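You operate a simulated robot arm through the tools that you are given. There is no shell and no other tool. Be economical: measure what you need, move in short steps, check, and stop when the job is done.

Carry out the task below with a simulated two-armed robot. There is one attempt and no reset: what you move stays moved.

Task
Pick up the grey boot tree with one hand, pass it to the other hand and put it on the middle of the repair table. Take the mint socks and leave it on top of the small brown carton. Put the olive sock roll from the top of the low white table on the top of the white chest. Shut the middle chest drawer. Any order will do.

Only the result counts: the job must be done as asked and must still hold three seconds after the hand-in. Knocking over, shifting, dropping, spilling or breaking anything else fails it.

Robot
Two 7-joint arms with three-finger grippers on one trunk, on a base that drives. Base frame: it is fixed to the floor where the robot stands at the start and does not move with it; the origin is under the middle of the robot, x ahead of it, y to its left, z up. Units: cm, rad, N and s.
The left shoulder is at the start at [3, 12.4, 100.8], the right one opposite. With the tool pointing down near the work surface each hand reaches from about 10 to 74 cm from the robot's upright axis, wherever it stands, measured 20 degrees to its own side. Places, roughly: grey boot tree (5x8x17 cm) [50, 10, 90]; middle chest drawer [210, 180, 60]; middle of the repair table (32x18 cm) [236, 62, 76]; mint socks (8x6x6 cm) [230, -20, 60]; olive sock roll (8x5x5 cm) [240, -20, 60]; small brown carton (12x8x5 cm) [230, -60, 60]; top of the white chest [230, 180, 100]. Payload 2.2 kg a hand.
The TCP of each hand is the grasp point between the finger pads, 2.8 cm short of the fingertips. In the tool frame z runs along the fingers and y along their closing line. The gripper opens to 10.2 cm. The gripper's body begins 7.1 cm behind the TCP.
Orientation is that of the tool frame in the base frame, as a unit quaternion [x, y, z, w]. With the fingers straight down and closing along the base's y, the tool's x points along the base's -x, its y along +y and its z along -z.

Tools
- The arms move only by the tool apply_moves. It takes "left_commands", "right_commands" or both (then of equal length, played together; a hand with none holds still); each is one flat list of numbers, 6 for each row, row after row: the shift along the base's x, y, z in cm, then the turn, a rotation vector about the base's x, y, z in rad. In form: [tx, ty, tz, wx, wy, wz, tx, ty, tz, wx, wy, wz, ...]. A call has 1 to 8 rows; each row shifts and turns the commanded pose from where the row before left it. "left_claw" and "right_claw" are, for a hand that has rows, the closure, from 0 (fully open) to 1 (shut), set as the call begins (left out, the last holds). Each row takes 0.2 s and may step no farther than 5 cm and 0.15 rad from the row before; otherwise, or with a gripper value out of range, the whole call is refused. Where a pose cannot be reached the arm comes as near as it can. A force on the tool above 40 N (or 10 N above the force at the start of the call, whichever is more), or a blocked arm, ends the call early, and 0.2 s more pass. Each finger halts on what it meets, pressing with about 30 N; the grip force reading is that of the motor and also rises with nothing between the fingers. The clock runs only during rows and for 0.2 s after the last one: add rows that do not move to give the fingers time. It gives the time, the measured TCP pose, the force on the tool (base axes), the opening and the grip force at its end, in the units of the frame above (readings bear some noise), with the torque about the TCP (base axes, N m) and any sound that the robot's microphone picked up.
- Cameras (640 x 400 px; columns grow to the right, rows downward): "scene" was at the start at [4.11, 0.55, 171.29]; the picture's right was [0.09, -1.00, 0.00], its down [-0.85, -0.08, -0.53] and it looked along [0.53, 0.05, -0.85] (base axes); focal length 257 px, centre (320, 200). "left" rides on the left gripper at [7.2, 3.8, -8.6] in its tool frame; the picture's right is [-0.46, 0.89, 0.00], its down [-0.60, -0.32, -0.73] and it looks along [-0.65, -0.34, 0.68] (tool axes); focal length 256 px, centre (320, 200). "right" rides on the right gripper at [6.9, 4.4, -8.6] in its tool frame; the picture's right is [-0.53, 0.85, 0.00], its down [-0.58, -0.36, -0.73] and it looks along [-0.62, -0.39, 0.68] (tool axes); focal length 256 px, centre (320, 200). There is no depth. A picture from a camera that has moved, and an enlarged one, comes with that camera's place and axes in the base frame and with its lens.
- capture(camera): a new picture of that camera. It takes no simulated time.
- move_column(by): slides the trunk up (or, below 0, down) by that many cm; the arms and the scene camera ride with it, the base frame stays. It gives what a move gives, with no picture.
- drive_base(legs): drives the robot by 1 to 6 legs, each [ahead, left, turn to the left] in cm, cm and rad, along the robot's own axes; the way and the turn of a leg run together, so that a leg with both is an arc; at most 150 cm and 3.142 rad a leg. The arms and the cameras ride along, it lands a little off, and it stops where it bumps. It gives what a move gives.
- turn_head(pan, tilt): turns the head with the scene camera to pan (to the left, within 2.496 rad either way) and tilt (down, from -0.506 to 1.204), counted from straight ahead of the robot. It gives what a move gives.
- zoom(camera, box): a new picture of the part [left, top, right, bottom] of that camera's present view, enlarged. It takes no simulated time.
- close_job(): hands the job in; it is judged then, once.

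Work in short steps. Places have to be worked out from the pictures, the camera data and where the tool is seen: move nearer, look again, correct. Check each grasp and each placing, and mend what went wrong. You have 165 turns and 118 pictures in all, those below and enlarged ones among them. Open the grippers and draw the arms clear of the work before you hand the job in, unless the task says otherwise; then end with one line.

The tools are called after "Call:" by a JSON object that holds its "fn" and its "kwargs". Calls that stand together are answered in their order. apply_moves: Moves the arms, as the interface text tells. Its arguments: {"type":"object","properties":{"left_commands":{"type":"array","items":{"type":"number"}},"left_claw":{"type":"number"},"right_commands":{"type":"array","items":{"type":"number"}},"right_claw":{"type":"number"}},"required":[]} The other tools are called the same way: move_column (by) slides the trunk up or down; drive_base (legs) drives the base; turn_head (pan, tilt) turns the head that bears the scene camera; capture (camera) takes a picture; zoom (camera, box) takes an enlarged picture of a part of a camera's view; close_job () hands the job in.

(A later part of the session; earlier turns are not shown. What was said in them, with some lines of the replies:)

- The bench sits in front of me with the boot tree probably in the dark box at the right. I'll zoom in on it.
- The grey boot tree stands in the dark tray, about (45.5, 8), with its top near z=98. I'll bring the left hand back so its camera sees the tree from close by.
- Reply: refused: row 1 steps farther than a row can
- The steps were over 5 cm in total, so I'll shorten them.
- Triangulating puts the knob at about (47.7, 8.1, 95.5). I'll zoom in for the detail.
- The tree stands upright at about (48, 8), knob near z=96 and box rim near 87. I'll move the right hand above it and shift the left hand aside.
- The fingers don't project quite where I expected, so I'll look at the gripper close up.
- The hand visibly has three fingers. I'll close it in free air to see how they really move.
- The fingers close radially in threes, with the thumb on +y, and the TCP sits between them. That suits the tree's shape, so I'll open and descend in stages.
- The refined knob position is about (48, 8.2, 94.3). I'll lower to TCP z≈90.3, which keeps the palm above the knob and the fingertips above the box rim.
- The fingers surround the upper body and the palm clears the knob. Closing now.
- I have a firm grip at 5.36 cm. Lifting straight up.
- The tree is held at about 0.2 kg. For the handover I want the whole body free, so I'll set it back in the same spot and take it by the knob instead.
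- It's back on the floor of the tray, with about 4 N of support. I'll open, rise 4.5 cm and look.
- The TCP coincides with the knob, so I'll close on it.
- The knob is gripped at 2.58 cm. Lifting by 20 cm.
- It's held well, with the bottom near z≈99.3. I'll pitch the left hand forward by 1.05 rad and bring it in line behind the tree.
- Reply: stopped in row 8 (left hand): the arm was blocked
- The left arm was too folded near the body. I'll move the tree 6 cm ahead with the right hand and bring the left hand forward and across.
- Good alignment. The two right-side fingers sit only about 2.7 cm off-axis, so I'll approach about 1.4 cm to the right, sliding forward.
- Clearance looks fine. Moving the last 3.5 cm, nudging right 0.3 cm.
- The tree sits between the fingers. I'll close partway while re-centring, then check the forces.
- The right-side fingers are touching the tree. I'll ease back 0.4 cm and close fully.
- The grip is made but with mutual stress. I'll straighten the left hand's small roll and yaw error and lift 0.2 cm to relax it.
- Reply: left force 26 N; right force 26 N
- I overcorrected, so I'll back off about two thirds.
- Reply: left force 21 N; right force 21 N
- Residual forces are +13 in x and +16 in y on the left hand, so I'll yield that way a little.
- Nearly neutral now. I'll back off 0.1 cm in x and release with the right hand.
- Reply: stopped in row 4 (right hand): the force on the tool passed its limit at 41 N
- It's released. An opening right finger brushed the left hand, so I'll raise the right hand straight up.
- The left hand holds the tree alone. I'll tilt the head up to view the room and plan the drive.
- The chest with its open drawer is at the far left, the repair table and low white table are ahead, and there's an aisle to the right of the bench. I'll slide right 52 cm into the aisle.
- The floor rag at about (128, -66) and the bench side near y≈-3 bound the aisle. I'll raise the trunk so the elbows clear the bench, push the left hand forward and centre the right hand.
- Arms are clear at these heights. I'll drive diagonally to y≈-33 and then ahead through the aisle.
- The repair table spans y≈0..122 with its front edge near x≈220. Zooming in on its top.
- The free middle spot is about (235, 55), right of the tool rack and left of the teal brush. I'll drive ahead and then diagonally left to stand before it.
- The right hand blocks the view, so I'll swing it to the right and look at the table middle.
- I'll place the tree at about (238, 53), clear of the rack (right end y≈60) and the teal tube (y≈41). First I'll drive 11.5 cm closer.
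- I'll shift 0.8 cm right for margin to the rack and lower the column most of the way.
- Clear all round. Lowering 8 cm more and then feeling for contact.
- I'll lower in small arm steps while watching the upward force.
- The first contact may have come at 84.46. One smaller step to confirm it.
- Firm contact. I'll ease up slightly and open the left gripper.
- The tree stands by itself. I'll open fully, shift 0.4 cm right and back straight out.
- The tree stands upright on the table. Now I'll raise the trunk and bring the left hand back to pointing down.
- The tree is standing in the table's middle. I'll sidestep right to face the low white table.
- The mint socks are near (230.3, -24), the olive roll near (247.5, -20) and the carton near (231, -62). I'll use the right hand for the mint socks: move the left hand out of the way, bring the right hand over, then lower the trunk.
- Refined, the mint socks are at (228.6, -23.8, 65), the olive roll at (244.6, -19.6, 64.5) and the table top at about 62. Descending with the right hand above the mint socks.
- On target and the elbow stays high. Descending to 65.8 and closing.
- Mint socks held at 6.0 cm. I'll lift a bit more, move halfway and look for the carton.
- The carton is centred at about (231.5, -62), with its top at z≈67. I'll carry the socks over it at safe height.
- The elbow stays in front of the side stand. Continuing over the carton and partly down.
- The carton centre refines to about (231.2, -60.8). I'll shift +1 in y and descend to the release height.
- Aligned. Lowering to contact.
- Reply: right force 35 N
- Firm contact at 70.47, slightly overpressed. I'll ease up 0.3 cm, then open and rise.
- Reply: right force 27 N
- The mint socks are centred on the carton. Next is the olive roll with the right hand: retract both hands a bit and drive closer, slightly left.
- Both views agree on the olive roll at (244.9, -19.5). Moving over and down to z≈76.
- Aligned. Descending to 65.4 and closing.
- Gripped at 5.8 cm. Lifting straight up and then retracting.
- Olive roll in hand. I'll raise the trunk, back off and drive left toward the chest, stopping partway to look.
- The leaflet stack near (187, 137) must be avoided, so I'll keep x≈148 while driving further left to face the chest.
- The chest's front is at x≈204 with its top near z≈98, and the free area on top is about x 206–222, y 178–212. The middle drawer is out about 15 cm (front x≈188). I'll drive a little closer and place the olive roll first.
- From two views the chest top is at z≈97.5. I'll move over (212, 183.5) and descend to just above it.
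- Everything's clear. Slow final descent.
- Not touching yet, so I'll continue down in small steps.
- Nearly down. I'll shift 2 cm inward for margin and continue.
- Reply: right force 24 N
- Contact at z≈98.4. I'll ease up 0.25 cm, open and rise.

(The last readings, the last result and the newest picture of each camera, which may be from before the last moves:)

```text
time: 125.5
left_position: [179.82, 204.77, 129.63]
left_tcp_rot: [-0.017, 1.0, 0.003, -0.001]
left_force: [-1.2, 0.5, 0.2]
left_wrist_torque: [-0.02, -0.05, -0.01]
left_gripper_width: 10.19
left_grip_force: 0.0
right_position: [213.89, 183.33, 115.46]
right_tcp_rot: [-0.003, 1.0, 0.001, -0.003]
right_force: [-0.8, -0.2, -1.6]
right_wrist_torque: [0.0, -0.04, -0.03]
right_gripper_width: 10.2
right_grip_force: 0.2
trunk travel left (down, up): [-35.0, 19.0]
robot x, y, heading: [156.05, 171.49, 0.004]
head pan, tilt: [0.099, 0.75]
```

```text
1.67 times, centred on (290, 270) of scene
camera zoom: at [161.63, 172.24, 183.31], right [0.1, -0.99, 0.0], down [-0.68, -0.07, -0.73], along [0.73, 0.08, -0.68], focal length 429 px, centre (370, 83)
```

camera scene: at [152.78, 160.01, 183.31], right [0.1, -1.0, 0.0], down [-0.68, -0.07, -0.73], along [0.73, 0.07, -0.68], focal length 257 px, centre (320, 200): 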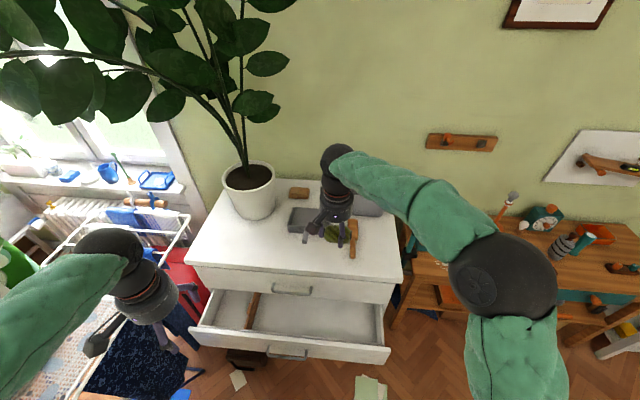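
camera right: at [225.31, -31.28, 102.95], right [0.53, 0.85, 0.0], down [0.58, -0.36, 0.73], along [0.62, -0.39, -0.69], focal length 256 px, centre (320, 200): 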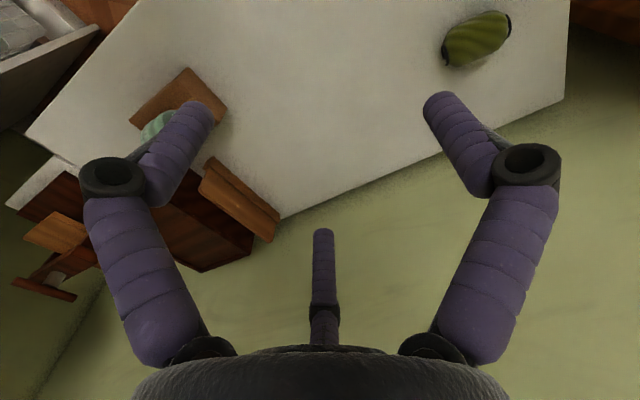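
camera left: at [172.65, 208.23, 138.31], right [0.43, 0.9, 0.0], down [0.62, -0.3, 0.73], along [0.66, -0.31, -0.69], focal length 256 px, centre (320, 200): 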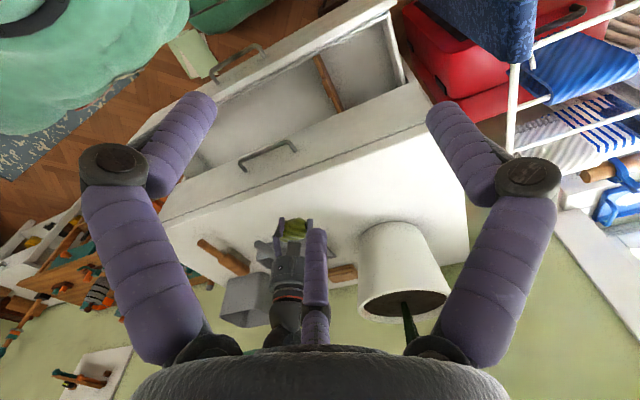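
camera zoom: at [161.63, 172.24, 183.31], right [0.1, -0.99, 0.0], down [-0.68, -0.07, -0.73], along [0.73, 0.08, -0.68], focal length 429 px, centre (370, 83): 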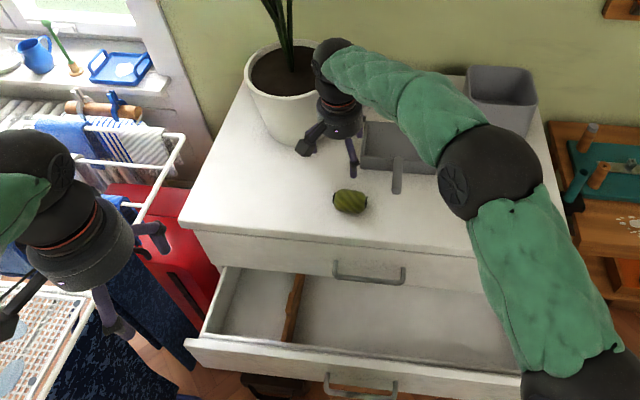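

The olive roll rests on the chest top. For the drawer I'll retract the right hand and move the robot back and right, away from the laundry rack and the leaflets.

Call:
{"fn": "apply_moves", "kwargs": {"right_commands": [0, 0, 4, 0, 0, 0, 0, 0, 4, 0, 0, 0, -4, -2.5, 1, 0, 0, 0, -4, -2.5, 0, 0, 0, 0, -4, -2.5, 0, 0, 0, 0, -4, -2.5, 0, 0, 0, 0, -4, -2.5, 0, 0, 0, 0, -4, -2.5, 0, 0, 0, 0]}}

Call:
{"fn": "drive_base", "kwargs": {"legs": [[-8, 0, 0], [0, -24, 0]]}}

Call:
{"fn": "apply_moves", "kwargs": {"left_commands": [0, 0, 0, 0, -0.15, 0, 0, 0, 0, 0, -0.15, 0, 0, -1, 0, 0, -0.15, 0, 0, -1, 0, 0, -0.15, 0, 0, -1, 0, 0, -0.15, 0, 0, -1, 0, 0, -0.15, 0, 0, -1, 0, 0, -0.15, 0, 0, -1, 0, 0, -0.15, 0], "left_claw": 1}}

Call:
{"fn": "capture", "kwargs": {"camera": "scene"}}

```text
time: 127.3
left_position: [179.68, 204.68, 129.66]
left_tcp_rot: [-0.018, 1.0, 0.002, 0.0]
left_force: [-0.4, 0.1, 0.4]
left_wrist_torque: [0.02, -0.01, 0.04]
left_gripper_width: 10.19
left_grip_force: 0.1
right_position: [190.11, 168.03, 124.49]
right_tcp_rot: [-0.003, 1.0, 0.002, -0.002]
right_force: [-0.3, -0.8, -0.1]
right_wrist_torque: [0.0, -0.01, -0.01]
right_gripper_width: 10.19
right_grip_force: 0.1
trunk travel left (down, up): [-35.0, 19.0]
robot x, y, heading: [156.28, 171.27, 0.007]
head pan, tilt: [0.099, 0.75]
```

```text
time: 129.8
left_position: [171.93, 180.75, 129.64]
left_tcp_rot: [-0.017, 1.0, 0.002, 0.0]
left_force: [0.5, -0.4, 0.6]
left_wrist_torque: [0.01, 0.0, -0.01]
left_gripper_width: 10.19
left_grip_force: 0.1
right_position: [182.29, 144.31, 124.47]
right_tcp_rot: [-0.003, 1.0, 0.001, -0.003]
right_force: [0.9, -0.8, 0.0]
right_wrist_torque: [0.01, 0.04, 0.03]
right_gripper_width: 10.19
right_grip_force: 0.0
trunk travel left (down, up): [-35.0, 19.0]
robot x, y, heading: [148.21, 147.61, 0.001]
head pan, tilt: [0.099, 0.75]
```

```text
time: 131.4
left_position: [173.6, 167.66, 132.18]
left_tcp_rot: [0.145, 0.831, -0.114, 0.524]
left_force: [-0.4, 1.0, 0.1]
left_wrist_torque: [0.01, -0.03, 0.02]
left_gripper_width: 0.24
left_grip_force: 29.9
right_position: [182.22, 144.31, 124.39]
right_tcp_rot: [-0.002, 1.0, 0.0, -0.002]
right_force: [-0.5, 0.1, -0.6]
right_wrist_torque: [0.01, -0.01, 0.01]
right_gripper_width: 10.17
right_grip_force: 0.0
trunk travel left (down, up): [-35.0, 19.0]
robot x, y, heading: [148.24, 147.53, 0.003]
head pan, tilt: [0.099, 0.75]
stopped in row 7 (left hand): the arm was blocked; the commanded pose is now the measured one
```

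```text
28 pictures are left
camera scene: at [153.56, 148.35, 183.32], right [0.1, -0.99, 0.0], down [-0.68, -0.07, -0.73], along [0.73, 0.08, -0.68], focal length 257 px, centre (320, 200)
```

scene: 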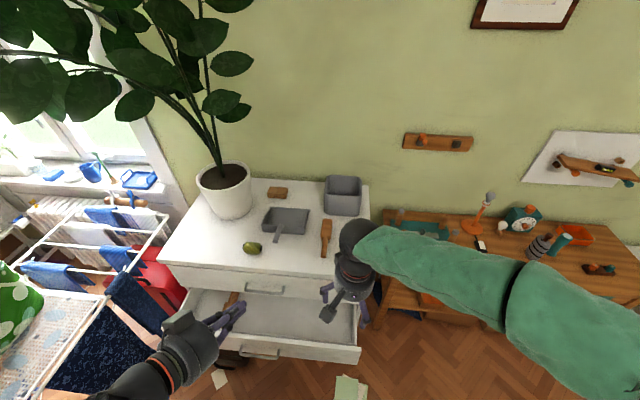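

The left wrist got blocked because it was too close to the body. I'll back up 12 cm to gain room, then extend the left hand forward while straightening it.

Call:
{"fn": "drive_base", "kwargs": {"legs": [[-12, 0, 0]]}}

Call:
{"fn": "apply_moves", "kwargs": {"left_commands": [3, 0, -2, 0, 0, 0, 3, 0, -2, 0, 0, 0, 3, 0, 0, 0, 0, 0.1, 3, 0, 0, 0, 0, 0.1, 1, 0, 0, 0, -0.1, 0.1, 0, 0, 0, 0, -0.1, 0.05, 0, 0, 0, 0, -0.1, 0, 0, 0, 0, 0, 0, 0]}}

```text
time: 132.6
left_position: [166.44, 167.16, 131.98]
left_tcp_rot: [0.148, 0.832, -0.117, 0.521]
left_force: [1.0, 0.6, -0.6]
left_wrist_torque: [-0.04, -0.03, -0.08]
left_gripper_width: 0.21
left_grip_force: 30.0
right_position: [174.65, 143.78, 124.28]
right_tcp_rot: [0.003, 1.0, 0.001, -0.005]
right_force: [1.3, -0.2, -0.3]
right_wrist_torque: [0.0, 0.17, 0.02]
right_gripper_width: 10.2
right_grip_force: 0.2
trunk travel left (down, up): [-35.0, 19.0]
robot x, y, heading: [139.96, 147.28, -0.009]
head pan, tilt: [0.099, 0.75]
```

```text
time: 134.4
left_position: [178.45, 166.54, 128.28]
left_tcp_rot: [0.05, 0.784, -0.057, 0.616]
left_force: [0.3, -0.8, 0.3]
left_wrist_torque: [0.01, 0.05, 0.0]
left_gripper_width: 0.21
left_grip_force: 30.3
left hand out of reach, approached as far as the arm can: row 5, 6
right_position: [174.22, 143.73, 124.24]
right_tcp_rot: [0.002, 1.0, 0.001, -0.003]
right_force: [0.1, 0.3, -0.3]
right_wrist_torque: [0.0, 0.03, -0.01]
right_gripper_width: 10.19
right_grip_force: 0.0
trunk travel left (down, up): [-35.0, 19.0]
robot x, y, heading: [139.97, 147.51, -0.005]
head pan, tilt: [0.099, 0.75]
```

The base travelled only about 8 of 12 cm, so I may have touched something behind. Checking there.

Call:
{"fn": "turn_head", "kwargs": {"pan": 2.45, "tilt": 0.95}}

Call:
{"fn": "capture", "kwargs": {"camera": "scene"}}

Call:
{"fn": "turn_head", "kwargs": {"pan": -2.45, "tilt": 0.95}}

Call:
{"fn": "capture", "kwargs": {"camera": "scene"}}

```text
time: 136.6
left_position: [178.45, 166.63, 128.26]
left_tcp_rot: [0.049, 0.784, -0.055, 0.616]
left_force: [-0.1, 0.2, 0.3]
left_wrist_torque: [-0.01, -0.01, -0.05]
left_gripper_width: 0.2
left_grip_force: 30.6
right_position: [173.99, 143.61, 124.42]
right_tcp_rot: [0.003, 1.0, 0.001, -0.003]
right_force: [1.0, 0.5, 0.0]
right_wrist_torque: [-0.01, 0.01, 0.0]
right_gripper_width: 10.2
right_grip_force: 0.1
trunk travel left (down, up): [-35.0, 19.0]
robot x, y, heading: [140.26, 147.27, -0.004]
head pan, tilt: [2.45, 0.949]
```

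```text
27 pictures are left
camera scene: at [131.83, 151.96, 181.76], right [0.64, 0.77, 0.0], down [0.62, -0.52, -0.58], along [-0.45, 0.37, -0.81], focal length 257 px, centre (320, 200)
```

scene: 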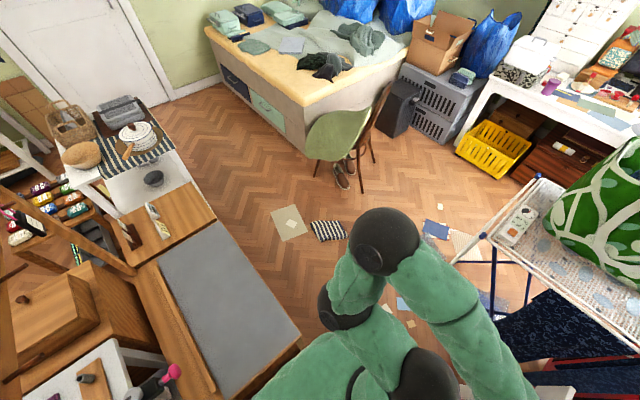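

```text
time: 140.4
left_position: [178.36, 166.7, 128.21]
left_tcp_rot: [0.05, 0.784, -0.056, 0.616]
left_force: [-0.4, 0.0, -1.0]
left_wrist_torque: [-0.02, -0.02, -0.01]
left_gripper_width: 0.2
left_grip_force: 29.5
right_position: [174.13, 143.63, 124.37]
right_tcp_rot: [0.003, 1.0, 0.0, -0.003]
right_force: [0.5, 0.7, -0.2]
right_wrist_torque: [0.0, 0.0, 0.0]
right_gripper_width: 10.19
right_grip_force: 0.0
trunk travel left (down, up): [-35.0, 19.0]
robot x, y, heading: [140.17, 147.58, -0.011]
head pan, tilt: [-2.45, 0.949]
```

```text
26 pictures are left
camera scene: at [131.77, 142.68, 181.76], right [-0.63, 0.77, 0.0], down [0.63, 0.51, -0.58], along [-0.45, -0.37, -0.81], focal length 257 px, centre (320, 200)
```

scene: 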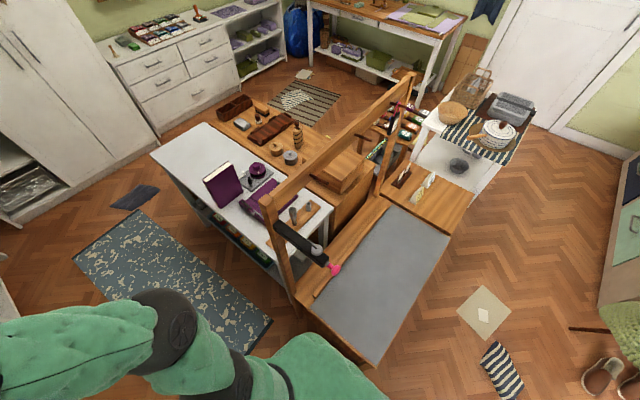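

A work bench sits right behind me; I may have just touched it, but nothing on it looks disturbed. I won't reverse further. Now lowering the trunk so the left hand faces the drawer.

Call:
{"fn": "move_column", "kwargs": {"by": -34}}

Call:
{"fn": "apply_moves", "kwargs": {"left_commands": [-0.5, 0, -4, 0, 0, 0, -0.5, 0, -4, 0, 0, 0, -0.5, -0.5, -4, 0, 0, 0, -0.5, -0.5, -4, 0, 0, 0, 0, -0.5, -4, 0, 0, 0, 0, 0, 0, 0, 0, 0]}}

Call:
{"fn": "turn_head", "kwargs": {"pan": 0.2, "tilt": 0.8}}

Call:
{"fn": "capture", "kwargs": {"camera": "scene"}}

Call:
{"fn": "capture", "kwargs": {"camera": "left"}}

```text
time: 143.8
left_position: [178.25, 166.67, 94.19]
left_tcp_rot: [0.049, 0.784, -0.055, 0.617]
left_force: [-0.1, -0.7, 0.6]
left_wrist_torque: [0.03, 0.04, 0.03]
left_gripper_width: 0.21
left_grip_force: 30.0
right_position: [174.2, 143.68, 90.49]
right_tcp_rot: [0.002, 1.0, 0.0, -0.002]
right_force: [0.4, 0.5, -0.1]
right_wrist_torque: [0.03, -0.05, 0.01]
right_gripper_width: 10.21
right_grip_force: 0.0
trunk travel left (down, up): [-1.0, 53.0]
robot x, y, heading: [140.02, 147.21, -0.01]
head pan, tilt: [-2.45, 0.949]
```

```text
time: 144.9
left_position: [179.22, 171.49, 86.14]
left_tcp_rot: [0.06, 0.736, 0.009, 0.674]
left_force: [-0.6, 0.2, -0.6]
left_wrist_torque: [-0.01, 0.03, -0.01]
left_gripper_width: 0.2
left_grip_force: 30.6
left hand out of reach, approached as far as the arm can: row 4, 5
right_position: [174.12, 143.71, 90.44]
right_tcp_rot: [0.003, 1.0, 0.001, -0.003]
right_force: [-0.1, -0.2, 0.3]
right_wrist_torque: [0.01, 0.0, -0.03]
right_gripper_width: 10.21
right_grip_force: 0.2
trunk travel left (down, up): [-1.0, 53.0]
robot x, y, heading: [139.75, 147.49, -0.01]
head pan, tilt: [-2.45, 0.949]
stopped in row 5 (left hand): the arm was blocked; the commanded pose is now the measured one
```

```text
time: 147.3
left_position: [179.24, 171.44, 86.03]
left_tcp_rot: [0.061, 0.737, 0.009, 0.674]
left_force: [0.3, 0.6, 0.0]
left_wrist_torque: [-0.01, 0.03, 0.04]
left_gripper_width: 0.25
left_grip_force: 30.3
right_position: [174.21, 143.7, 90.38]
right_tcp_rot: [0.002, 1.0, 0.001, -0.003]
right_force: [-0.3, 0.5, 0.3]
right_wrist_torque: [-0.03, -0.02, 0.02]
right_gripper_width: 10.2
right_grip_force: 0.0
trunk travel left (down, up): [-1.0, 53.0]
robot x, y, heading: [140.32, 147.5, -0.006]
head pan, tilt: [0.201, 0.799]
```

```text
25 pictures are left
camera scene: at [145.32, 148.83, 148.91], right [0.19, -0.98, 0.0], down [-0.7, -0.14, -0.7], along [0.68, 0.13, -0.72], focal length 257 px, centre (320, 200)
```

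scene: 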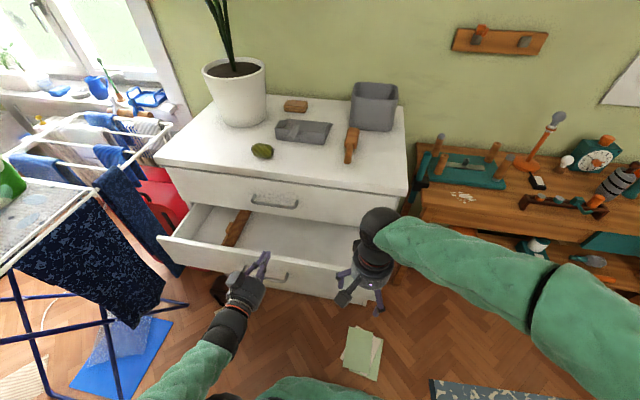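

```text
24 pictures are left
camera left: at [170.32, 176.48, 80.15], right [0.11, 0.83, 0.55], down [-0.7, -0.33, 0.64], along [0.71, -0.45, 0.55], focal length 256 px, centre (320, 200)
```

left: 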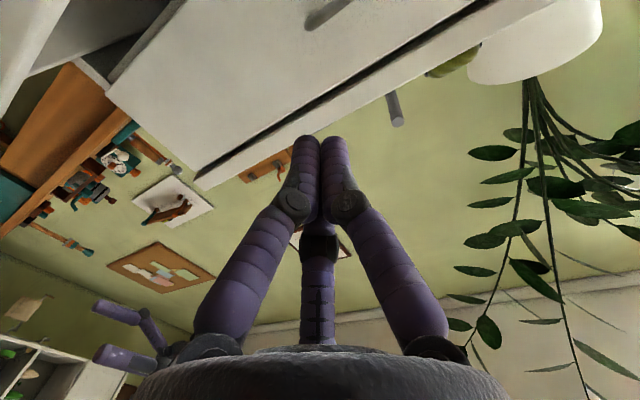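

The folded arm cannot go lower with horizontal fingers. I'll tilt the fingers about 40° down and then descend in front of the drawer.

Call:
{"fn": "apply_moves", "kwargs": {"left_commands": [0, 0, 0, 0, 0.15, 0, 0, -1, 0, 0, 0.15, 0, 0, -2, 0, 0, 0.15, 0, 0, -2, -2, 0, 0.15, 0, 0, -2, -3, 0, 0.1, 0, 0, -1, -3, 0, 0, 0, 0, 0, -3, 0, 0, 0, 0, 0, -3, 0, 0, 0]}}

Call:
{"fn": "zoom", "kwargs": {"camera": "scene", "box": [150, 170, 410, 380]}}

```text
time: 149.1
left_position: [179.19, 163.31, 71.98]
left_tcp_rot: [0.06, 0.923, -0.014, 0.379]
left_force: [0.2, 0.9, 0.0]
left_wrist_torque: [-0.01, -0.01, -0.02]
left_gripper_width: 0.22
left_grip_force: 30.2
right_position: [174.22, 143.74, 90.42]
right_tcp_rot: [0.003, 1.0, 0.001, -0.003]
right_force: [0.3, -0.1, -0.1]
right_wrist_torque: [0.02, 0.0, -0.01]
right_gripper_width: 10.22
right_grip_force: 0.0
trunk travel left (down, up): [-1.0, 53.0]
robot x, y, heading: [140.46, 147.46, -0.006]
head pan, tilt: [0.201, 0.799]
```

```text
1.90 times, centred on (280, 275) of scene
camera zoom: at [145.38, 148.84, 148.91], right [0.19, -0.98, 0.0], down [-0.7, -0.14, -0.7], along [0.68, 0.13, -0.72], focal length 490 px, centre (396, 57)
```

zoom: 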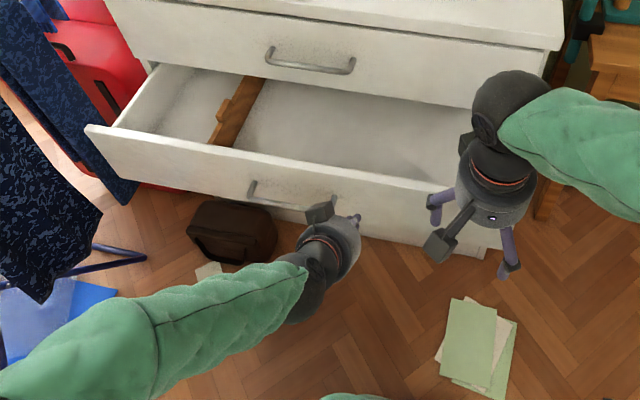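

The fingertips are now in front of the drawer face, right of the handle. Pushing forward in steps.

Call:
{"fn": "apply_moves", "kwargs": {"left_commands": [2.5, 0, -1, 0, 0, 0, 2.5, 0, -1, 0, 0, 0, 2.5, 0, 0, 0, 0, 0, 2.5, 0, 0, 0, 0, 0, 2, 0, 0, 0, 0, 0, 2, 0, 0, 0, 0, 0]}}

Call:
{"fn": "zoom", "kwargs": {"camera": "scene", "box": [150, 170, 410, 380]}}

```text
time: 150.5
left_position: [193.2, 163.25, 70.07]
left_tcp_rot: [0.06, 0.923, -0.013, 0.381]
left_force: [-0.3, 0.9, -0.7]
left_wrist_torque: [0.02, -0.03, -0.03]
left_gripper_width: 0.21
left_grip_force: 30.1
right_position: [174.03, 143.75, 90.48]
right_tcp_rot: [0.002, 1.0, 0.001, -0.003]
right_force: [0.8, -0.2, -1.3]
right_wrist_torque: [0.01, 0.0, 0.02]
right_gripper_width: 10.18
right_grip_force: 0.0
trunk travel left (down, up): [-1.0, 53.0]
robot x, y, heading: [140.12, 147.23, -0.006]
head pan, tilt: [0.201, 0.799]
```

```text
1.90 times, centred on (280, 275) of scene
camera zoom: at [145.35, 148.83, 148.91], right [0.19, -0.98, 0.0], down [-0.7, -0.14, -0.7], along [0.68, 0.13, -0.72], focal length 490 px, centre (396, 57)
```

zoom: 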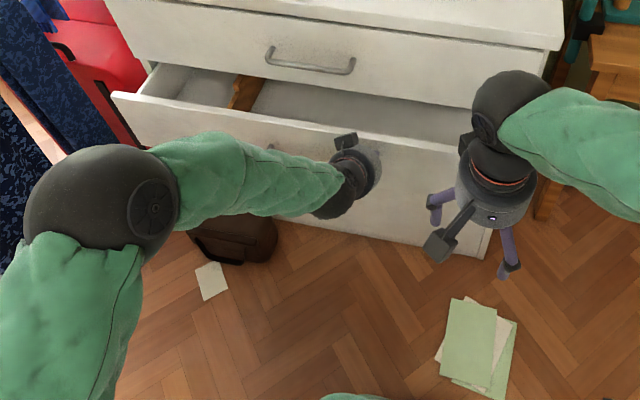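

The drawer slides freely. Continuing to push.

Call:
{"fn": "apply_moves", "kwargs": {"left_commands": [2.5, 0, 0, 0, 0, 0, 2.5, 0, 0, 0, 0, 0, 2, 0, 0, 0, 0, 0, 1.5, 0, 0, 0, 0, 0, 0, 0, 0, 0, 0, 0]}}

Call:
{"fn": "zoom", "kwargs": {"camera": "scene", "box": [150, 170, 410, 380]}}

```text
time: 151.7
left_position: [201.56, 163.38, 70.02]
left_tcp_rot: [0.061, 0.923, -0.014, 0.38]
left_force: [0.1, 0.9, 0.1]
left_wrist_torque: [-0.01, -0.05, 0.01]
left_gripper_width: 0.21
left_grip_force: 30.0
right_position: [174.09, 143.7, 90.48]
right_tcp_rot: [0.003, 1.0, 0.001, -0.002]
right_force: [0.5, 0.0, -0.7]
right_wrist_torque: [0.02, -0.02, -0.01]
right_gripper_width: 10.19
right_grip_force: 0.0
trunk travel left (down, up): [-1.0, 53.0]
robot x, y, heading: [140.15, 147.81, -0.005]
head pan, tilt: [0.201, 0.799]
```

```text
1.90 times, centred on (280, 275) of scene
camera zoom: at [145.33, 148.84, 148.91], right [0.19, -0.98, 0.0], down [-0.7, -0.14, -0.7], along [0.68, 0.13, -0.72], focal length 490 px, centre (396, 57)
```

zoom: 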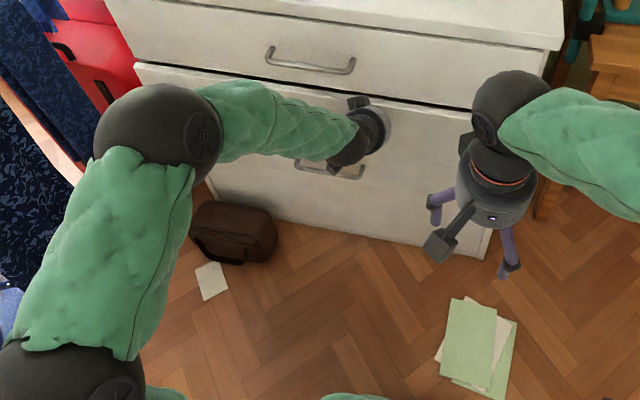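

Nearly closed. I'll press the last bit in small steps until it resists.

Call:
{"fn": "apply_moves", "kwargs": {"left_commands": [0.8, 0, 0, 0, 0, 0, 0.8, 0, 0, 0, 0, 0, 0.7, 0, 0, 0, 0, 0, 0, 0, 0, 0, 0, 0]}}

Call:
{"fn": "zoom", "kwargs": {"camera": "scene", "box": [150, 170, 410, 380]}}

```text
time: 152.7
left_position: [203.57, 163.19, 69.96]
left_tcp_rot: [0.06, 0.924, -0.014, 0.378]
left_force: [-35.7, 5.2, 9.9]
left_wrist_torque: [-0.12, 0.0, -0.06]
left_gripper_width: 0.21
left_grip_force: 29.6
right_position: [173.98, 143.71, 90.5]
right_tcp_rot: [0.002, 1.0, 0.001, -0.002]
right_force: [-0.1, 0.9, 0.3]
right_wrist_torque: [0.01, 0.0, 0.0]
right_gripper_width: 10.21
right_grip_force: 0.1
trunk travel left (down, up): [-1.0, 53.0]
robot x, y, heading: [140.19, 147.34, -0.004]
head pan, tilt: [0.201, 0.799]
```

```text
1.90 times, centred on (280, 275) of scene
camera zoom: at [144.95, 148.87, 148.93], right [0.19, -0.98, 0.0], down [-0.7, -0.14, -0.7], along [0.69, 0.13, -0.72], focal length 490 px, centre (396, 57)
```

zoom: 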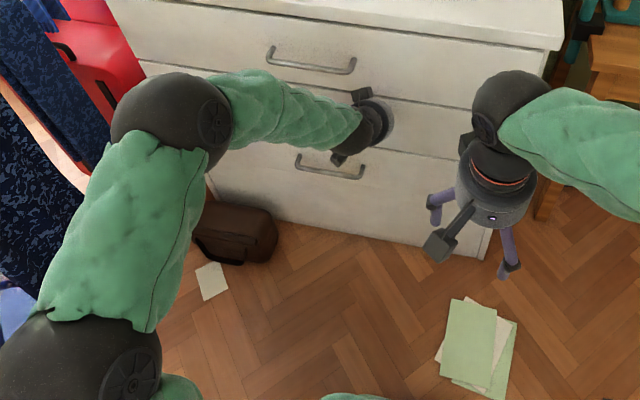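

It resists at 36 N, so it's fully home. I'll retract the left hand and check.

Call:
{"fn": "apply_moves", "kwargs": {"left_commands": [-2, 0, 0, 0, 0, 0, -3, 0, 0, 0, 0, 0, -3, 0, 0, 0, 0, 0, -3, 0, 0, 0, 0, 0, -3, 0, 0, 0, 0, 0, -3, 0, 0, 0, 0, 0, -3, 2, 0, 0, 0, 0, 0, 0, 0, 0, 0, 0]}}

Call:
{"fn": "zoom", "kwargs": {"camera": "scene", "box": [150, 100, 430, 380]}}

```text
time: 154.5
left_position: [183.9, 165.52, 70.17]
left_tcp_rot: [0.06, 0.923, -0.013, 0.38]
left_force: [0.3, 0.2, -0.6]
left_wrist_torque: [-0.04, -0.03, 0.05]
left_gripper_width: 0.23
left_grip_force: 29.8
right_position: [174.08, 143.82, 90.42]
right_tcp_rot: [0.002, 1.0, 0.001, -0.002]
right_force: [-0.3, -0.6, 0.2]
right_wrist_torque: [-0.04, 0.02, 0.0]
right_gripper_width: 10.17
right_grip_force: 0.0
trunk travel left (down, up): [-1.0, 53.0]
robot x, y, heading: [140.15, 147.24, -0.008]
head pan, tilt: [0.201, 0.799]
```

```text
1.43 times, centred on (290, 240) of scene
camera zoom: at [145.3, 148.86, 148.91], right [0.19, -0.98, 0.0], down [-0.7, -0.14, -0.7], along [0.68, 0.13, -0.72], focal length 368 px, centre (363, 143)
```

zoom: 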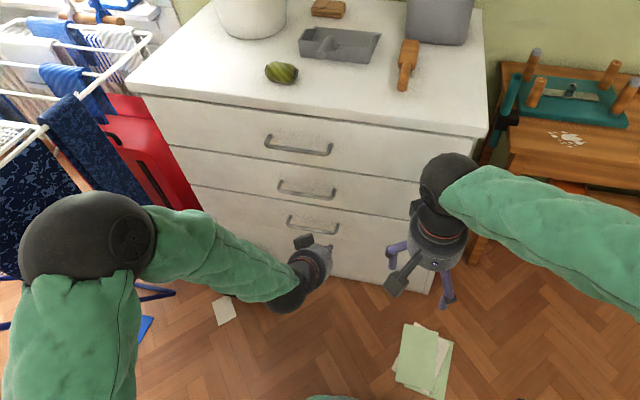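

The middle drawer is flush. I'll open the left gripper, pull the hand back and up, and check the repair table and low table from here.

Call:
{"fn": "apply_moves", "kwargs": {"left_commands": [-1, 0, 2, 0, 0, 0, -1, 0, 3, 0, 0, 0, 0, 0, 4, 0, 0, 0, 0, 0, 4, 0, 0, 0, 0, 0, 4, 0, 0, 0, 0, 0, 0, 0, 0, 0], "left_claw": 0}}

Call:
{"fn": "move_column", "kwargs": {"by": 30}}

Call:
{"fn": "turn_head", "kwargs": {"pan": -0.75, "tilt": 0.5}}

Call:
{"fn": "capture", "kwargs": {"camera": "scene"}}

```text
time: 155.9
left_position: [181.96, 165.3, 87.14]
left_tcp_rot: [0.061, 0.923, -0.014, 0.379]
left_force: [-0.9, 0.0, 0.1]
left_wrist_torque: [-0.01, 0.02, 0.01]
left_gripper_width: 10.19
left_grip_force: 0.1
right_position: [174.19, 143.75, 90.42]
right_tcp_rot: [0.003, 1.0, 0.002, -0.002]
right_force: [0.1, -0.4, -0.6]
right_wrist_torque: [0.02, -0.01, 0.01]
right_gripper_width: 10.22
right_grip_force: 0.1
trunk travel left (down, up): [-1.0, 53.0]
robot x, y, heading: [139.93, 147.19, -0.005]
head pan, tilt: [0.201, 0.799]
```

```text
time: 158.9
left_position: [181.84, 165.35, 117.17]
left_tcp_rot: [0.06, 0.923, -0.013, 0.38]
left_force: [0.8, -0.1, -0.1]
left_wrist_torque: [-0.01, -0.03, 0.04]
left_gripper_width: 10.18
left_grip_force: 0.1
right_position: [174.12, 143.71, 120.33]
right_tcp_rot: [0.003, 1.0, 0.001, -0.003]
right_force: [0.1, 0.3, 0.6]
right_wrist_torque: [-0.02, -0.01, 0.0]
right_gripper_width: 10.22
right_grip_force: 0.1
trunk travel left (down, up): [-31.0, 23.0]
robot x, y, heading: [139.93, 147.24, -0.009]
head pan, tilt: [0.201, 0.799]
```

```text
time: 160.1
left_position: [182.0, 165.37, 117.14]
left_tcp_rot: [0.06, 0.923, -0.014, 0.379]
left_force: [0.4, -0.4, -0.2]
left_wrist_torque: [-0.01, -0.03, 0.0]
left_gripper_width: 10.21
left_grip_force: 0.1
right_position: [174.2, 143.74, 120.38]
right_tcp_rot: [0.003, 1.0, 0.001, -0.002]
right_force: [0.0, 0.3, -0.1]
right_wrist_torque: [-0.01, 0.02, 0.0]
right_gripper_width: 10.21
right_grip_force: 0.1
trunk travel left (down, up): [-31.0, 23.0]
robot x, y, heading: [140.26, 147.6, -0.005]
head pan, tilt: [-0.75, 0.499]
```

```text
18 pictures are left
camera scene: at [144.03, 141.04, 181.5], right [-0.69, -0.73, 0.0], down [-0.35, 0.33, -0.88], along [0.64, -0.6, -0.48], focal length 257 px, centre (320, 200)
```

scene: 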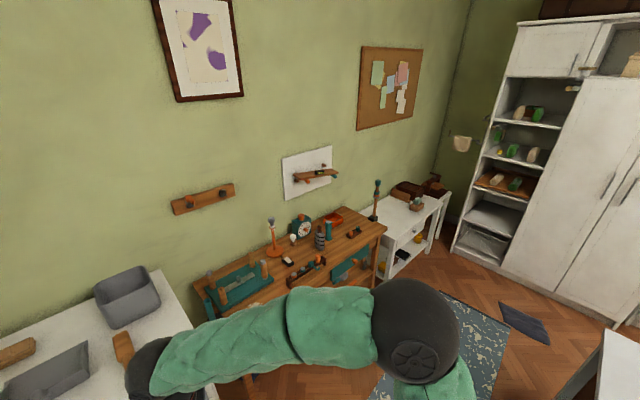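

Call:
{"fn": "zoom", "kwargs": {"camera": "scene", "box": [190, 160, 460, 310]}}

```text
2.37 times, centred on (325, 235) of scene
camera zoom: at [144.03, 141.04, 181.5], right [-0.69, -0.73, 0.0], down [-0.35, 0.33, -0.88], along [0.64, -0.6, -0.48], focal length 610 px, centre (308, 117)
```

zoom: 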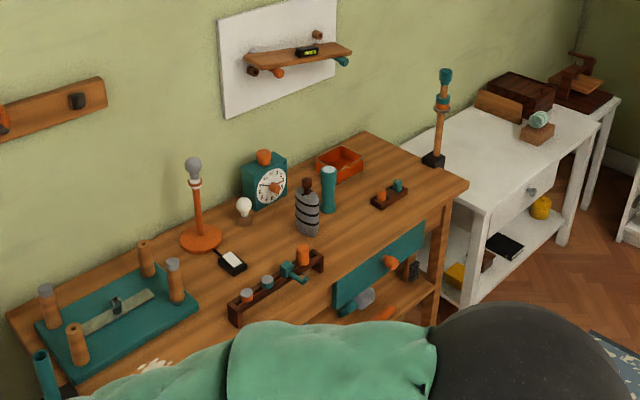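

Everything checks out: the tree stands on the table, the mint socks are on the carton, the olive roll is on the chest, the drawer is shut, and the grippers are open and clear. Handing in.

Call:
{"fn": "close_job", "kwargs": {}}

```text
The job is handed in.
```

The job is handed in, with all four tasks done: the boot tree was passed from the right hand to the left and stands in the middle of the repair table, the mint socks are on the small brown carton, the olive sock roll is on the white chest, and the middle drawer is shut. The base may have lightly touched the bench behind it while reversing from the chest, but nothing on it looked disturbed.
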